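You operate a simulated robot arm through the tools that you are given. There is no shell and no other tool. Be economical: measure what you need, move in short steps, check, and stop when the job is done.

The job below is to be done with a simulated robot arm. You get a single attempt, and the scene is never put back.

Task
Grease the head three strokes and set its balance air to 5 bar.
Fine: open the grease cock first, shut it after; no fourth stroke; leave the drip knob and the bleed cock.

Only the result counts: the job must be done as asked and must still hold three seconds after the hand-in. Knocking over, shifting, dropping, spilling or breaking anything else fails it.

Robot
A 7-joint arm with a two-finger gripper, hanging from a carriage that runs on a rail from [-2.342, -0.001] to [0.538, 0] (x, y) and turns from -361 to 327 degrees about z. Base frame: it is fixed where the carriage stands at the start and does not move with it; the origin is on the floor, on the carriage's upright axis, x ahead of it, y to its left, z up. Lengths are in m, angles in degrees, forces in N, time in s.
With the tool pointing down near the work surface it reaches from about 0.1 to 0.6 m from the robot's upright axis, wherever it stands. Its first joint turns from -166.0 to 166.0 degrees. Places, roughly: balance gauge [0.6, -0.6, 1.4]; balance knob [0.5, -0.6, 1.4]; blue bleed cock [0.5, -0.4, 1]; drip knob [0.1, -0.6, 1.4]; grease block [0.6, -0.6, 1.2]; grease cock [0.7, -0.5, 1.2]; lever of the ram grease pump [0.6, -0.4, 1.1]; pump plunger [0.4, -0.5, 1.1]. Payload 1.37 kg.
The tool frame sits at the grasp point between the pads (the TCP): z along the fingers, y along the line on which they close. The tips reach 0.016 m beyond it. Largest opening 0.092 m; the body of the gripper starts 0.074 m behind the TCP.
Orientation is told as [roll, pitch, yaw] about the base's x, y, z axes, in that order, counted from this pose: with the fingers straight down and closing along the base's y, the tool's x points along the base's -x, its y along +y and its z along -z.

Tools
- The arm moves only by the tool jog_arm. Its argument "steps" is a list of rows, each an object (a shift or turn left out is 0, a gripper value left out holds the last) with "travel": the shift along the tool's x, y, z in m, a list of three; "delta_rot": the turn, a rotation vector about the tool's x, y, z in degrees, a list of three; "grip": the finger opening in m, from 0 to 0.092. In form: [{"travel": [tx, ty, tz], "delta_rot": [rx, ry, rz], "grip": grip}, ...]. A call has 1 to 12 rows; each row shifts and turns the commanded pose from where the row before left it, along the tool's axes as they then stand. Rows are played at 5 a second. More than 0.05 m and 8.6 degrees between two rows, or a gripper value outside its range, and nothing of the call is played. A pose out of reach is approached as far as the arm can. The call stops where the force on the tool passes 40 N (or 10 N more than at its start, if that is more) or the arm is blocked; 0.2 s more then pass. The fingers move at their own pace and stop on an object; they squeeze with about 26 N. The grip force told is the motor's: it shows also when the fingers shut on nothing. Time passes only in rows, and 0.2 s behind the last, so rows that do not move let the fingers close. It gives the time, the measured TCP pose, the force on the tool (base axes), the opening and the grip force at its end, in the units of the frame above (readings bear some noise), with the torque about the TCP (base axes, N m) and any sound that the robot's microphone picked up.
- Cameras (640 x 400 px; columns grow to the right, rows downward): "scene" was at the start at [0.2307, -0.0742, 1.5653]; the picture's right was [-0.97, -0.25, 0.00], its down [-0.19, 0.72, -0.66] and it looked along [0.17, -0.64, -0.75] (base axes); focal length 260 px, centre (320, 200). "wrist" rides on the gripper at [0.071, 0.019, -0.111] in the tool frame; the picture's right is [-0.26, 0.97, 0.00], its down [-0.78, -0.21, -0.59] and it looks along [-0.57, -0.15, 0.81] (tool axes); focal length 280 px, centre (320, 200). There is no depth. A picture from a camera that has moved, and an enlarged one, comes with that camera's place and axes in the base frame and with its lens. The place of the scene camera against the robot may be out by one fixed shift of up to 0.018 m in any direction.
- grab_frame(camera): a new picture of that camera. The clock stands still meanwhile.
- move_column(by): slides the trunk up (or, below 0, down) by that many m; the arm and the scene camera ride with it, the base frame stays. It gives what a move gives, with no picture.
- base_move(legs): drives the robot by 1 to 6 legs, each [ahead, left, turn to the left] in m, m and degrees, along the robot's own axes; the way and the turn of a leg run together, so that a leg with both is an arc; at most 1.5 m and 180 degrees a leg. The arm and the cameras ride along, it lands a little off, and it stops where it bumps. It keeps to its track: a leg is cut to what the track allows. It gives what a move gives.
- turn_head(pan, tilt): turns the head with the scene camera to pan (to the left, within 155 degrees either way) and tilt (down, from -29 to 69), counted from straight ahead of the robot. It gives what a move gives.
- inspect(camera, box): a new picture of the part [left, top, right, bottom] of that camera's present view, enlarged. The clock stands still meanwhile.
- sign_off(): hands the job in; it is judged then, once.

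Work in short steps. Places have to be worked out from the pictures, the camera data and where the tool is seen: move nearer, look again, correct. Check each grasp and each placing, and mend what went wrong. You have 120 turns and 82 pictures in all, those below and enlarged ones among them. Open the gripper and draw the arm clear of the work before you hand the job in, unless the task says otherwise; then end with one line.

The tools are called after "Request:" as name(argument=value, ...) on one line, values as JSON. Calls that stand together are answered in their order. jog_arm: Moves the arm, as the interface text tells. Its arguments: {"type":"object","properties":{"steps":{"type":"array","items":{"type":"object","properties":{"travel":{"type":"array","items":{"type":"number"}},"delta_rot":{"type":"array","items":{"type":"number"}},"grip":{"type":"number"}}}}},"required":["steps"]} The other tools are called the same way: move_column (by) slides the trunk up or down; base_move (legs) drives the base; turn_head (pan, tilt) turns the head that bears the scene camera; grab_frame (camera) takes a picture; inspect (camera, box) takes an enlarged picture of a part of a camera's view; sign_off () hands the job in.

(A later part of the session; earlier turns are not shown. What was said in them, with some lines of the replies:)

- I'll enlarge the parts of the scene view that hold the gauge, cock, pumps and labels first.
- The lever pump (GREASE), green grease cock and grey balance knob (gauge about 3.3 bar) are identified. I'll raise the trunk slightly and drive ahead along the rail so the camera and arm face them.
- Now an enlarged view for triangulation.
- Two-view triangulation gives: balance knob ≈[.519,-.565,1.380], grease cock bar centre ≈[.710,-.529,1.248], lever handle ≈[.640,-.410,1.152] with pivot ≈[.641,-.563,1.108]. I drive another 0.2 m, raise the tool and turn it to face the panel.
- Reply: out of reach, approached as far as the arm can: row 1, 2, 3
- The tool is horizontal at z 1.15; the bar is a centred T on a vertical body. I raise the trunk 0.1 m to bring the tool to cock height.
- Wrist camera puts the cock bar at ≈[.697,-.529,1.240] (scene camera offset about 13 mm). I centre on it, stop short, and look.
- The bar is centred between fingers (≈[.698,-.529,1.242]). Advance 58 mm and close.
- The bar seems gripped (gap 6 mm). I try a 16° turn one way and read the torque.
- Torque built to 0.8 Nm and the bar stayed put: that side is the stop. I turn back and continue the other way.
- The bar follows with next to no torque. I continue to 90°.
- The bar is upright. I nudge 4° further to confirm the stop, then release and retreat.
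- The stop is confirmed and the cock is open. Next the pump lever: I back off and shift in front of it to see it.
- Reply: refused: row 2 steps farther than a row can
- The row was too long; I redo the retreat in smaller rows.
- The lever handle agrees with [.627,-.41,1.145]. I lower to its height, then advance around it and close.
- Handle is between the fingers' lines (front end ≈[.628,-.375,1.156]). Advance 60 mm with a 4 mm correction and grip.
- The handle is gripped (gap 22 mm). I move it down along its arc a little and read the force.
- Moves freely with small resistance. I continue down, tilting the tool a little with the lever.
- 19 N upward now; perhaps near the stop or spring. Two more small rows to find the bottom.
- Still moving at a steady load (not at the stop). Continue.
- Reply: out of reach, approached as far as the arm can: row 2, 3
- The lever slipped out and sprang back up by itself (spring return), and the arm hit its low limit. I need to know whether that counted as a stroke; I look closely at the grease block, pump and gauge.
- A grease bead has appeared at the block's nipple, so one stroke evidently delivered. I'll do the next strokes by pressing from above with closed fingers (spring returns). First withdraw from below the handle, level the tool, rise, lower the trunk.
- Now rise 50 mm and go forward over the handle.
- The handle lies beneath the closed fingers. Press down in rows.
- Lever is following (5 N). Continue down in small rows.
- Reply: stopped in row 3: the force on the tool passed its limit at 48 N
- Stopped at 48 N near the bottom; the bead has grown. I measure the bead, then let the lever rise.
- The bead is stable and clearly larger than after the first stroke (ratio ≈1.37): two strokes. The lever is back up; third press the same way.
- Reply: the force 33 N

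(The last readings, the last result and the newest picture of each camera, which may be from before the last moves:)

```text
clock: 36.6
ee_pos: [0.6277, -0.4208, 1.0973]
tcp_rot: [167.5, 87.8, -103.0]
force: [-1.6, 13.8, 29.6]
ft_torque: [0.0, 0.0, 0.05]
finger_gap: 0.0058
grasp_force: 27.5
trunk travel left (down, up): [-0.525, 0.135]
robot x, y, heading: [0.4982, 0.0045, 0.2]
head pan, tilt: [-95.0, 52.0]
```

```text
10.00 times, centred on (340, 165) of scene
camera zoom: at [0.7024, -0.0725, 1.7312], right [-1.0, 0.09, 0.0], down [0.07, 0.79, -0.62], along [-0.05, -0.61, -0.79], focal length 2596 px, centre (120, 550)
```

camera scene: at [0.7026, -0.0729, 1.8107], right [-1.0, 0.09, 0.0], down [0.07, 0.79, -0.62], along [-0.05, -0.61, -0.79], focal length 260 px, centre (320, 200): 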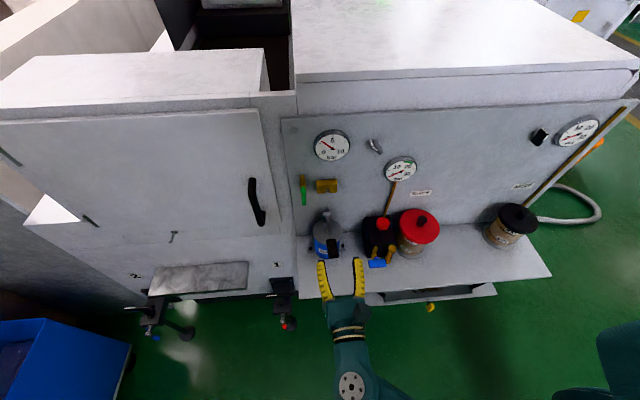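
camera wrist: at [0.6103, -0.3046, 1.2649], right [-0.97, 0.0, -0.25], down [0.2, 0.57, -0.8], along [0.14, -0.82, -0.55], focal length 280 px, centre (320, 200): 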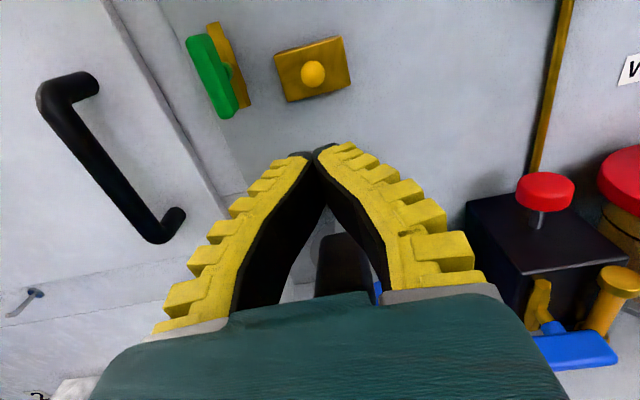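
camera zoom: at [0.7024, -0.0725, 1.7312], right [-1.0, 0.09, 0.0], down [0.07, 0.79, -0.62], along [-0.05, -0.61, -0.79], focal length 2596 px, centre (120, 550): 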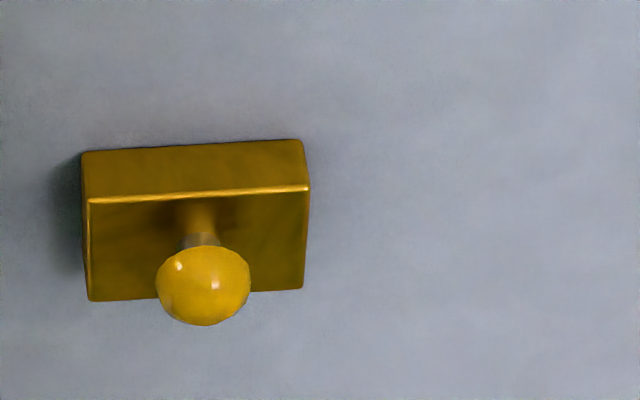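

The bead grew by exactly the same increment (.244→.333→.423): three strokes. I let the lever up and withdraw, without touching it again.

Request:
jog_arm(steps=[{"travel": [0.015, 0, 0]}, {"travel": [0.02, 0, 0]}, {"travel": [0.025, 0, 0]}, {"travel": [0.025, 0, 0]}, {"travel": [0.03, 0, 0]}, {"travel": [0, 0, -0.045]}, {"travel": [0, 0, -0.045]}, {"travel": [0, 0, -0.03]}])

Request:
inspect(camera="scene", box=[280, 120, 420, 260])

```text
clock: 38.5
ee_pos: [0.6288, -0.2979, 1.202]
tcp_rot: [152.4, 88.4, -117.8]
force: [-0.1, 0.6, 0.0]
ft_torque: [0.0, 0.0, -0.03]
finger_gap: 0.0
grasp_force: 27.4
trunk travel left (down, up): [-0.525, 0.135]
robot x, y, heading: [0.4956, -0.0004, 0.1]
head pan, tilt: [-95.0, 52.0]
```

```text
2.86 times, centred on (350, 190) of scene
camera zoom: at [0.7024, -0.0728, 1.7307], right [-1.0, 0.09, 0.0], down [0.07, 0.79, -0.62], along [-0.05, -0.61, -0.79], focal length 742 px, centre (234, 229)
```

zoom: 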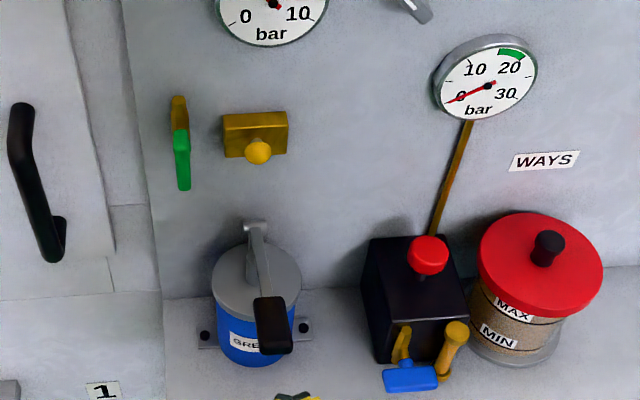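

Lever is back up. Now shut the cock: trunk up 0.08, move in line with the bar with a narrow opening.

Request:
move_column(by=0.08)

Request:
jog_arm(steps=[{"travel": [0, -0.035, 0], "grip": 0.036}, {"travel": [0, -0.034, 0]}, {"travel": [-0.04, 0, 0]}, {"travel": [0, 0, 0.045]}, {"travel": [0, 0, 0.045]}, {"travel": [0, 0, 0.04]}])

Request:
grab_frame(camera="wrist")

```text
clock: 39.6
ee_pos: [0.6286, -0.2977, 1.2817]
tcp_rot: [152.1, 88.5, -118.1]
force: [1.0, 0.5, -0.3]
ft_torque: [-0.02, -0.02, 0.01]
finger_gap: 0.0
grasp_force: 27.6
trunk travel left (down, up): [-0.605, 0.055]
robot x, y, heading: [0.4986, -0.0046, -0.0]
head pan, tilt: [-95.0, 52.0]
```

```text
clock: 41.0
ee_pos: [0.6963, -0.4282, 1.2432]
tcp_rot: [149.2, 88.5, -121.1]
force: [0.3, 0.7, 0.3]
ft_torque: [-0.04, 0.0, 0.03]
finger_gap: 0.0394
grasp_force: 2.4
trunk travel left (down, up): [-0.605, 0.055]
robot x, y, heading: [0.4992, 0.0004, 0.5]
head pan, tilt: [-95.0, 52.0]
```

```text
42 pictures are left
camera wrist: at [0.6779, -0.3175, 1.3136], right [-0.97, 0.0, -0.25], down [0.2, 0.57, -0.8], along [0.14, -0.82, -0.55], focal length 280 px, centre (320, 200)
```

wrist: 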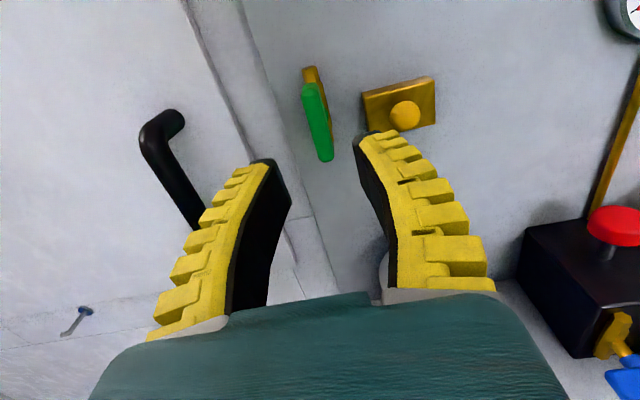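

Aligned, clear of the grease bead. Advance, grip, and turn back.

Request:
jog_arm(steps=[{"travel": [-0.001, -0.001, 0.035]}, {"travel": [0, 0, 0.035]}, {"travel": [-0.002, 0, 0.024]}, {"grip": 0.0}, {}, {}])

Request:
jog_arm(steps=[{"delta_rot": [0, 0, 7]}, {"delta_rot": [0, 0, 7]}, {"delta_rot": [0, 0, 7]}])

Request:
grab_frame(camera="wrist")

```text
clock: 42.4
ee_pos: [0.6977, -0.5217, 1.2435]
tcp_rot: [152.5, 88.6, -117.8]
force: [2.7, 8.0, 1.5]
ft_torque: [-0.18, -0.17, 0.01]
finger_gap: 0.0059
grasp_force: 27.9
trunk travel left (down, up): [-0.605, 0.055]
robot x, y, heading: [0.4955, 0.0013, 0.4]
head pan, tilt: [-95.0, 52.0]
```

```text
clock: 43.2
ee_pos: [0.6957, -0.5218, 1.242]
tcp_rot: [-93.8, 69.4, -3.8]
force: [-0.7, 9.0, 2.6]
ft_torque: [-0.13, 0.03, -0.03]
finger_gap: 0.0064
grasp_force: 27.6
trunk travel left (down, up): [-0.605, 0.055]
robot x, y, heading: [0.4945, -0.0031, -0.1]
head pan, tilt: [-95.0, 52.0]
```

```text
41 pictures are left
camera wrist: at [0.6546, -0.4105, 1.301], right [-0.81, -0.01, -0.58], down [0.47, 0.57, -0.67], along [0.34, -0.82, -0.46], focal length 280 px, centre (320, 200)
```

wrist: 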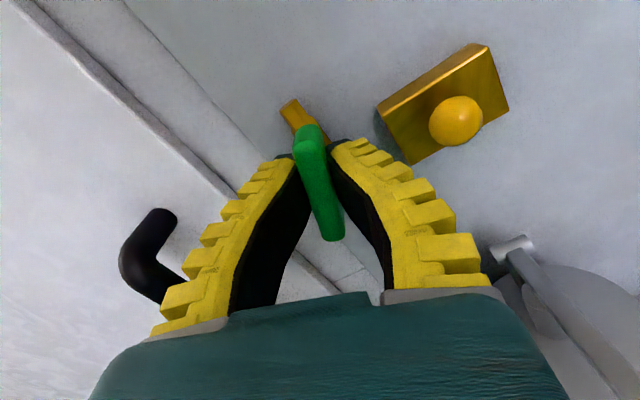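

The bar follows. Continue the remaining ~69° and on to the stop.

Request:
jog_arm(steps=[{"delta_rot": [0, 0, 7]}, {"delta_rot": [0, 0, 7]}, {"delta_rot": [0, 0, 7]}, {"delta_rot": [0, 0, 7]}, {"delta_rot": [0, 0, 7]}, {"delta_rot": [0, 0, 7]}, {"delta_rot": [0, 0, 7]}, {"delta_rot": [0, 0, 7]}, {"delta_rot": [0, 0, 7]}, {"delta_rot": [0, 0, 7]}, {"delta_rot": [0, 0, 3]}])

Request:
grab_frame(camera="wrist")

```text
clock: 45.6
ee_pos: [0.6954, -0.5213, 1.2392]
tcp_rot: [-90.9, -3.2, -0.2]
force: [-9.8, 1.3, -17.8]
ft_torque: [0.18, 0.49, -0.14]
finger_gap: 0.0061
grasp_force: 27.7
trunk travel left (down, up): [-0.605, 0.055]
robot x, y, heading: [0.4971, 0.0025, 0.1]
head pan, tilt: [-95.0, 52.0]
```

```text
40 pictures are left
camera wrist: at [0.6259, -0.4115, 1.2158], right [0.32, -0.02, -0.95], down [0.77, 0.59, 0.24], along [0.56, -0.81, 0.2], focal length 280 px, centre (320, 200)
```

wrist: 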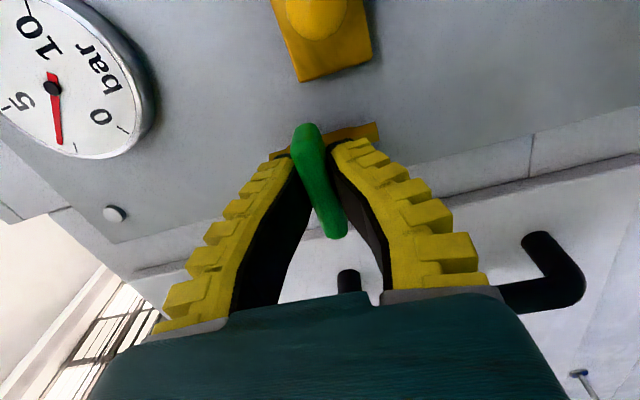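

The cock is back against its closed stop. Release, retreat and look toward the balance knob.

Request:
jog_arm(steps=[{"delta_rot": [0, 0, -3], "grip": 0.04}, {}, {}, {"travel": [0, 0, -0.04]}, {"travel": [0, 0, -0.045]}, {"travel": [0, 0, -0.045]}])

Request:
move_column(by=0.05)

Request:
jog_arm(steps=[{"travel": [0.045, 0, 0]}, {"travel": [0.045, 0, 0]}, {"travel": [0.045, 0, 0]}, {"travel": [0.045, 0, 0]}, {"travel": [0, -0.04, 0]}, {"travel": [0, -0.04, 0]}])

Request:
grab_frame(camera="wrist")

Request:
inspect(camera="scene", box=[280, 110, 420, 250])

```text
clock: 47.0
ee_pos: [0.6968, -0.3942, 1.2413]
tcp_rot: [-91.4, -0.2, -0.3]
force: [0.3, 0.2, 0.7]
ft_torque: [0.03, 0.0, -0.03]
finger_gap: 0.0433
grasp_force: 2.7
trunk travel left (down, up): [-0.605, 0.055]
robot x, y, heading: [0.4957, 0.0012, -0.1]
head pan, tilt: [-95.0, 52.0]
```

```text
clock: 47.9
ee_pos: [0.6966, -0.3941, 1.2902]
tcp_rot: [-91.3, -0.3, -0.2]
force: [-1.1, 0.3, 0.7]
ft_torque: [0.02, 0.02, 0.01]
finger_gap: 0.0434
grasp_force: 2.1
trunk travel left (down, up): [-0.655, 0.005]
robot x, y, heading: [0.4975, -0.0003, -0.1]
head pan, tilt: [-95.0, 52.0]
```

```text
clock: 49.3
ee_pos: [0.562, -0.389, 1.3691]
tcp_rot: [-91.3, -0.2, -0.2]
force: [-0.6, 1.0, -0.3]
ft_torque: [0.0, -0.02, -0.01]
finger_gap: 0.0436
grasp_force: 3.1
out of reach, approached as far as the arm can: row 4
trunk travel left (down, up): [-0.655, 0.005]
robot x, y, heading: [0.4985, 0.0027, 0.0]
head pan, tilt: [-95.0, 52.0]
```

```text
39 pictures are left
camera wrist: at [0.4912, -0.2809, 1.3474], right [0.27, -0.02, -0.96], down [0.78, 0.59, 0.2], along [0.56, -0.81, 0.17], focal length 280 px, centre (320, 200)
```

wrist: 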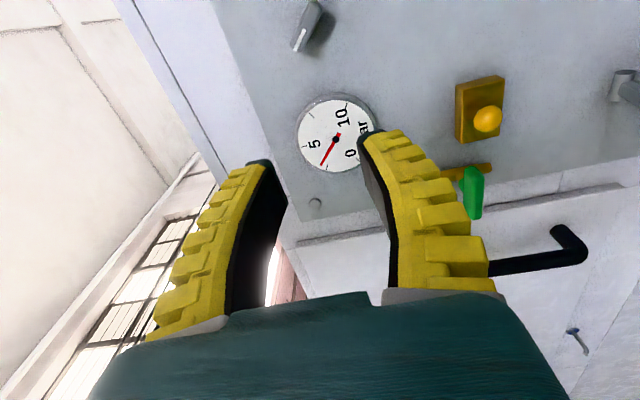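

```text
2.86 times, centred on (350, 180) of scene
camera zoom: at [0.7024, -0.0727, 1.8606], right [-1.0, 0.09, 0.0], down [0.07, 0.79, -0.62], along [-0.05, -0.61, -0.79], focal length 742 px, centre (234, 257)
```

zoom: 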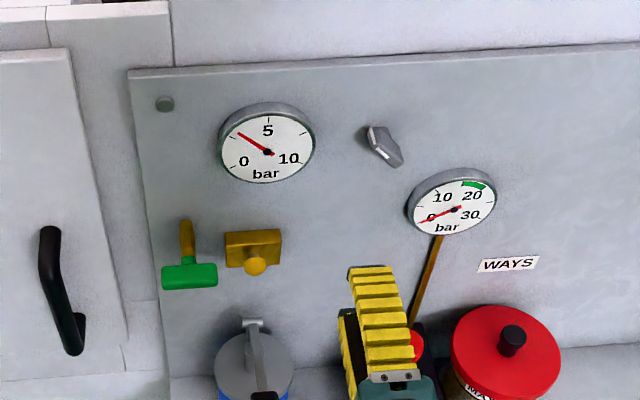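

Knob at ≈[.505,-.565,1.370] by the wrist camera. I move forward and over in line, stopping short, then look.

Request:
jog_arm(steps=[{"travel": [0, 0, 0.04]}, {"travel": [0.03, 0, 0]}, {"travel": [0.027, 0, 0]}])

Request:
inspect(camera="wrist", box=[160, 0, 480, 200])

Request:
inspect(camera="scene", box=[310, 110, 410, 190])

```text
clock: 50.1
ee_pos: [0.503, -0.4308, 1.3686]
tcp_rot: [-91.4, -0.4, -0.2]
force: [0.3, 0.2, -0.3]
ft_torque: [-0.03, 0.0, 0.01]
finger_gap: 0.0433
grasp_force: 2.5
trunk travel left (down, up): [-0.655, 0.005]
robot x, y, heading: [0.4985, 0.0041, 0.1]
head pan, tilt: [-95.0, 52.0]
```

```text
2.00 times, centred on (320, 100) of wrist
camera zoom: at [0.4331, -0.3208, 1.3481], right [0.27, -0.02, -0.96], down [0.78, 0.59, 0.2], along [0.56, -0.81, 0.18], focal length 561 px, centre (320, 400)
```

zoom: 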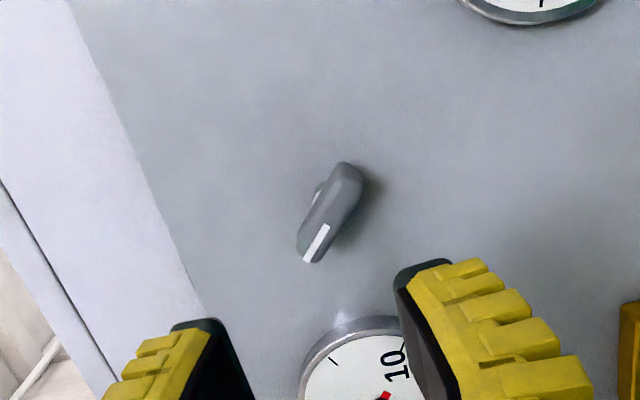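

```text
5.00 times, centred on (360, 150) of scene
camera zoom: at [0.7024, -0.0728, 1.8607], right [-1.0, 0.09, 0.0], down [0.07, 0.79, -0.62], along [-0.05, -0.61, -0.79], focal length 1298 px, centre (120, 450)
```

zoom: 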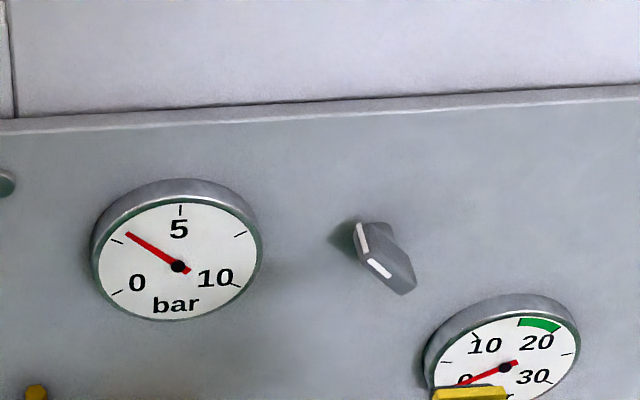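

The knob bar lies about 37–40° above +x, 36 mm long. I turn the tool +39° about its axis to straddle it, and check centring before advancing.

Request:
jog_arm(steps=[{"delta_rot": [-1.4, 0, 0]}, {"delta_rot": [0, 0, 8]}, {"delta_rot": [0, 0, 8]}, {"delta_rot": [0, 0, 8]}, {"delta_rot": [0, 0, 8]}, {"delta_rot": [0, 0, 7]}, {"travel": [0, 0, 0.04]}])

Request:
grab_frame(camera="wrist")

```text
clock: 51.7
ee_pos: [0.5034, -0.4701, 1.3707]
tcp_rot: [-89.9, -39.5, -0.3]
force: [-0.9, -0.2, -0.5]
ft_torque: [-0.03, 0.02, 0.01]
finger_gap: 0.0433
grasp_force: 2.2
trunk travel left (down, up): [-0.655, 0.005]
robot x, y, heading: [0.4956, 0.0003, -0.0]
head pan, tilt: [-95.0, 52.0]
```

```text
35 pictures are left
camera wrist: at [0.4612, -0.3599, 1.3117], right [0.81, 0.0, -0.58], down [0.47, 0.59, 0.66], along [0.34, -0.81, 0.48], focal length 280 px, centre (320, 200)
```

wrist: 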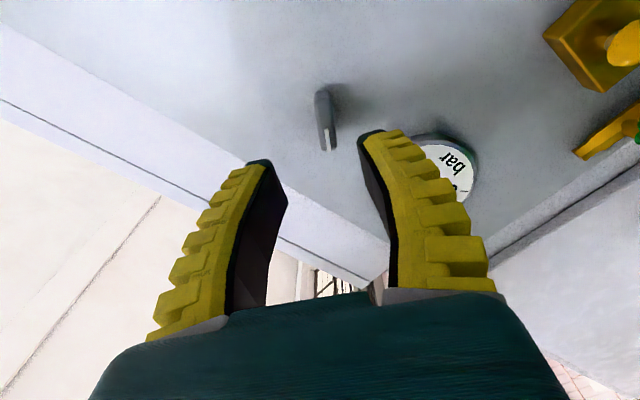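

Nearly centred (5 mm off in x). Correct, advance to y≈-.553 and close on the knob.

Request:
jog_arm(steps=[{"travel": [-0.0039, 0.0031, 0.03]}, {"travel": [0, 0, 0.03]}, {"travel": [0, 0, 0.023]}])

Request:
grab_frame(camera="wrist")

```text
clock: 52.5
ee_pos: [0.5092, -0.553, 1.3708]
tcp_rot: [-89.9, -39.3, -0.4]
force: [0.6, -0.3, 0.1]
ft_torque: [-0.02, 0.0, 0.02]
finger_gap: 0.0433
grasp_force: 2.4
trunk travel left (down, up): [-0.655, 0.005]
robot x, y, heading: [0.497, 0.0017, 0.4]
head pan, tilt: [-95.0, 52.0]
```

```text
34 pictures are left
camera wrist: at [0.4666, -0.4436, 1.3121], right [0.81, 0.0, -0.58], down [0.47, 0.59, 0.66], along [0.34, -0.81, 0.48], focal length 280 px, centre (320, 200)
```

wrist: 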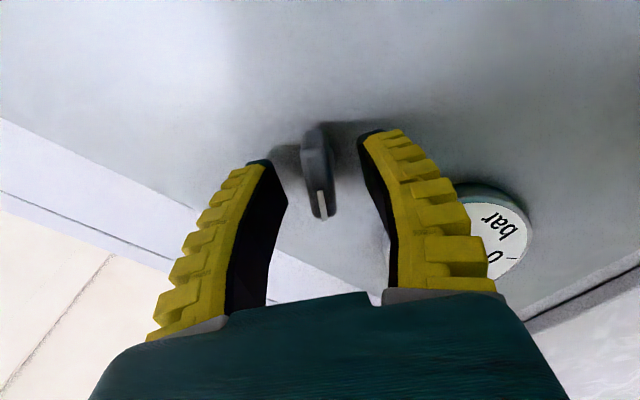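

Straddled. A little deeper and close.

Request:
jog_arm(steps=[{"travel": [0, 0, 0.006]}, {"grip": 0.0}, {}, {}, {}])

Request:
jog_arm(steps=[{"delta_rot": [0, 0, 5]}, {"delta_rot": [0, 0, 5]}])

Request:
inspect(camera="scene", box=[310, 110, 410, 190])

```text
clock: 53.7
ee_pos: [0.5076, -0.5575, 1.3703]
tcp_rot: [-89.9, -39.3, -0.4]
force: [1.1, 7.8, -0.8]
ft_torque: [-0.06, 0.01, 0.04]
finger_gap: 0.0059
grasp_force: 28.0
trunk travel left (down, up): [-0.655, 0.005]
robot x, y, heading: [0.4963, 0.0028, 0.0]
head pan, tilt: [-95.0, 52.0]
```

```text
clock: 54.3
ee_pos: [0.5092, -0.5579, 1.371]
tcp_rot: [-89.9, -49.4, -0.2]
force: [1.9, 10.0, 1.8]
ft_torque: [0.27, 0.01, -0.28]
finger_gap: 0.0064
grasp_force: 28.0
trunk travel left (down, up): [-0.655, 0.005]
robot x, y, heading: [0.4968, -0.0027, 0.0]
head pan, tilt: [-95.0, 52.0]
```

```text
5.00 times, centred on (360, 150) of scene
camera zoom: at [0.7025, -0.0724, 1.8607], right [-1.0, 0.09, 0.0], down [0.07, 0.79, -0.61], along [-0.05, -0.61, -0.79], focal length 1298 px, centre (120, 450)
```

zoom: 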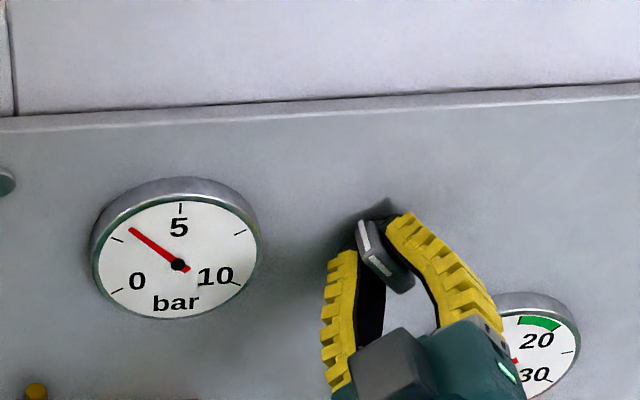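

Clockwise raises the pressure (about 2.9 → 3.15 bar for 10°). Continue 35°.

Request:
jog_arm(steps=[{"delta_rot": [0, 0, 5]}, {"delta_rot": [0, 0, 5]}, {"delta_rot": [0, 0, 5]}, {"delta_rot": [0, 0, 5]}, {"delta_rot": [0, 0, 5]}, {"delta_rot": [0, 0, 5]}, {"delta_rot": [0, 0, 5]}, {}])

Request:
inspect(camera="scene", box=[310, 110, 410, 190])

```text
clock: 56.1
ee_pos: [0.5085, -0.5588, 1.3706]
tcp_rot: [-90.2, -84.4, 0.0]
force: [0.0, 12.1, 8.9]
ft_torque: [-0.05, -0.01, 0.02]
finger_gap: 0.0075
grasp_force: 28.2
trunk travel left (down, up): [-0.655, 0.005]
robot x, y, heading: [0.4978, -0.0028, -0.0]
head pan, tilt: [-95.0, 52.0]
```

```text
5.00 times, centred on (360, 150) of scene
camera zoom: at [0.7024, -0.0725, 1.8607], right [-1.0, 0.09, 0.0], down [0.07, 0.79, -0.62], along [-0.05, -0.61, -0.79], focal length 1298 px, centre (120, 450)
```

zoom: 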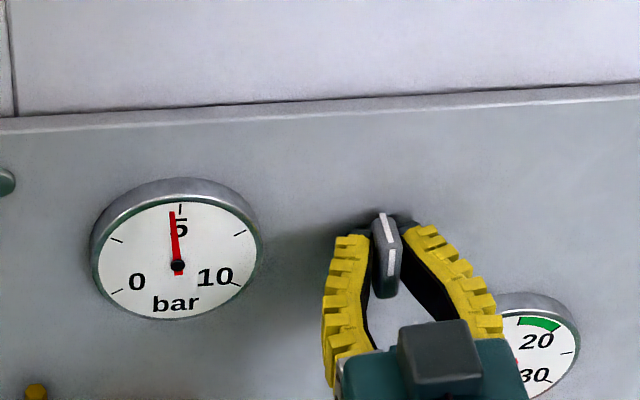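

Needle ~4.75 bar. Add 4° and enlarge the gauge.

Request:
jog_arm(steps=[{"delta_rot": [0, 0, 2]}, {"delta_rot": [0, 0, 2]}, {}, {}])

Request:
inspect(camera="scene", box=[325, 142, 365, 176])

```text
clock: 57.1
ee_pos: [0.508, -0.5595, 1.3706]
tcp_rot: [-89.7, -88.4, -0.5]
force: [-1.1, 12.6, 11.9]
ft_torque: [-0.12, 0.01, 0.01]
finger_gap: 0.0078
grasp_force: 28.4
trunk travel left (down, up): [-0.655, 0.005]
robot x, y, heading: [0.5001, -0.0012, 0.2]
head pan, tilt: [-95.0, 52.0]
```

```text
11.76 times, centred on (345, 159) of scene
camera zoom: at [0.7024, -0.0726, 1.8607], right [-1.0, 0.09, 0.0], down [0.07, 0.79, -0.62], along [-0.05, -0.61, -0.79], focal length 3054 px, centre (26, 682)
```

zoom: 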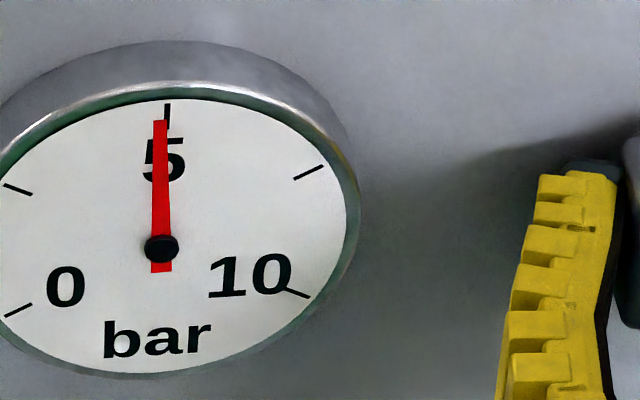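

Needle is about 3° short of the 5 mark (~4.88 bar). Add 2.5°.

Request:
jog_arm(steps=[{"delta_rot": [0, 0, 2.5]}, {}, {}])

Request:
inspect(camera="scene", box=[325, 142, 365, 176])

```text
clock: 57.9
ee_pos: [0.5077, -0.5583, 1.3707]
tcp_rot: [88.0, -89.2, -178.4]
force: [-1.0, 11.8, 13.3]
ft_torque: [-0.12, 0.03, -0.01]
finger_gap: 0.0077
grasp_force: 28.1
trunk travel left (down, up): [-0.655, 0.005]
robot x, y, heading: [0.4987, 0.0027, 0.2]
head pan, tilt: [-95.0, 52.0]
```

```text
11.76 times, centred on (345, 159) of scene
camera zoom: at [0.7024, -0.0726, 1.8607], right [-1.0, 0.09, 0.0], down [0.07, 0.79, -0.62], along [-0.05, -0.61, -0.79], focal length 3054 px, centre (26, 682)
```

zoom: 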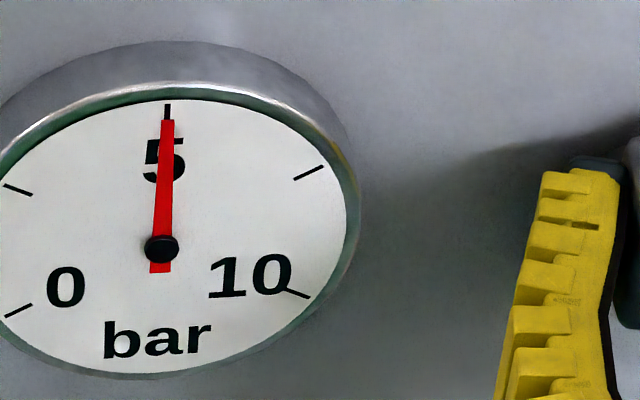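

Needle is on the 5 mark. Release, back off and recheck.

Request:
jog_arm(steps=[{"grip": 0.04}, {}, {}, {"travel": [0, 0, -0.03]}, {"travel": [0, 0, -0.04]}, {"travel": [0, 0, -0.04]}])

Request:
inspect(camera="scene", box=[325, 142, 365, 176])

Request:
inspect(camera="scene", box=[280, 110, 480, 260])

```text
clock: 59.3
ee_pos: [0.5085, -0.4495, 1.3711]
tcp_rot: [89.8, -89.1, 179.9]
force: [0.5, -1.8, -0.3]
ft_torque: [0.05, 0.01, -0.01]
finger_gap: 0.0433
grasp_force: 2.2
trunk travel left (down, up): [-0.655, 0.005]
robot x, y, heading: [0.4981, -0.001, -0.2]
head pan, tilt: [-95.0, 52.0]
```

```text
11.76 times, centred on (345, 159) of scene
camera zoom: at [0.7024, -0.073, 1.8607], right [-1.0, 0.09, 0.0], down [0.07, 0.78, -0.62], along [-0.05, -0.61, -0.79], focal length 3054 px, centre (26, 682)
```

zoom: 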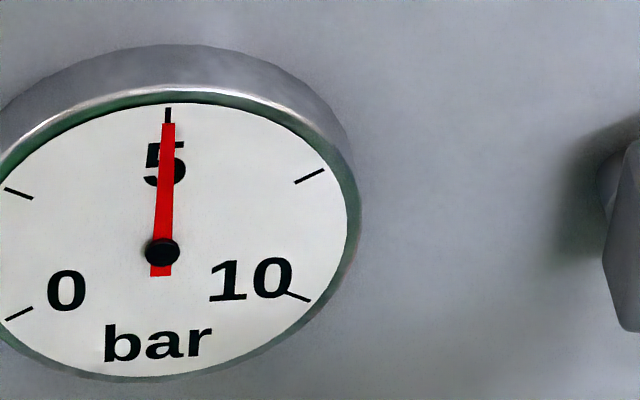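

```text
2.67 times, centred on (380, 185) of scene
camera zoom: at [0.7024, -0.073, 1.8607], right [-1.0, 0.09, 0.0], down [0.07, 0.78, -0.62], along [-0.05, -0.61, -0.79], focal length 692 px, centre (160, 240)
```

zoom: 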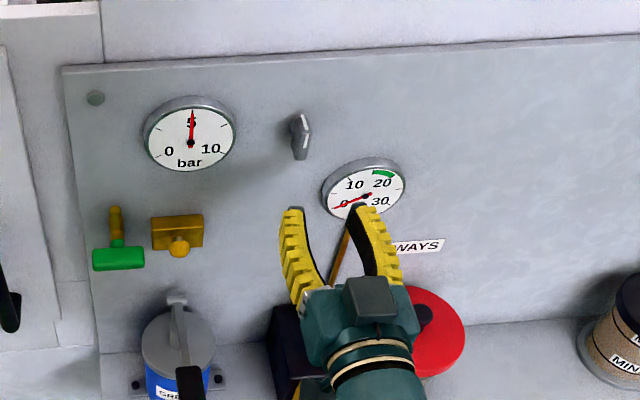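

5 bar holds, the cock is horizontal (shut), the lever up. I open the gripper, draw back farther and take one last look.

Request:
jog_arm(steps=[{"travel": [0, 0, -0.04], "grip": 0.09}, {"travel": [0, 0, -0.04]}, {}, {}, {}])

Request:
inspect(camera="scene", box=[280, 110, 480, 260])

Request:
inspect(camera="scene", box=[325, 142, 365, 176])

```text
clock: 60.5
ee_pos: [0.5087, -0.3686, 1.3699]
tcp_rot: [84.5, -89.2, -174.8]
force: [-0.6, -0.3, 0.7]
ft_torque: [-0.02, 0.0, 0.0]
finger_gap: 0.0901
grasp_force: 0.9
trunk travel left (down, up): [-0.655, 0.005]
robot x, y, heading: [0.4974, -0.0032, -0.1]
head pan, tilt: [-95.0, 52.0]
```

```text
2.67 times, centred on (380, 185) of scene
camera zoom: at [0.7024, -0.0728, 1.8607], right [-1.0, 0.09, 0.0], down [0.07, 0.79, -0.62], along [-0.05, -0.61, -0.79], focal length 692 px, centre (160, 240)
```

zoom: 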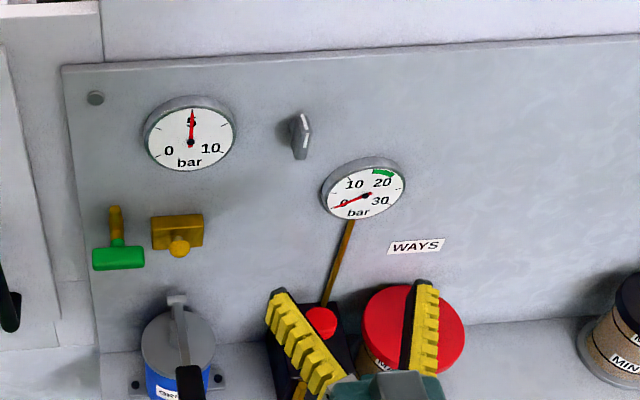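

```text
11.76 times, centred on (345, 159) of scene
camera zoom: at [0.7024, -0.0728, 1.8607], right [-1.0, 0.09, 0.0], down [0.07, 0.79, -0.62], along [-0.05, -0.61, -0.79], focal length 3054 px, centre (26, 682)
```

zoom: 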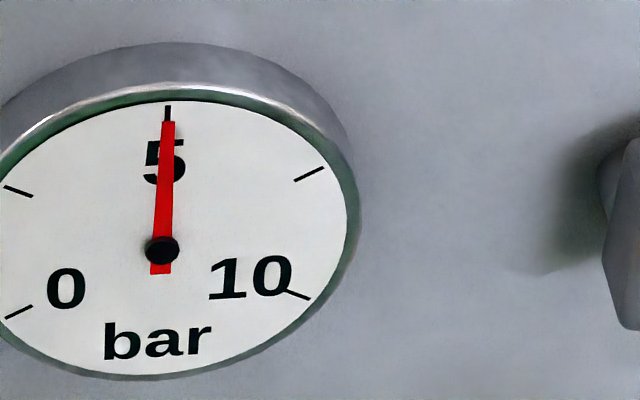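

Everything is steady: gauge at 5, cock shut, lever up, arm clear. Handing in.

Request:
sign_off()

```text
The job is handed in.
```

The head has had three grease strokes, with the grease cock opened first and shut after, and the balance air reads 5 bar; I did not touch the drip knob or the bleed cock.
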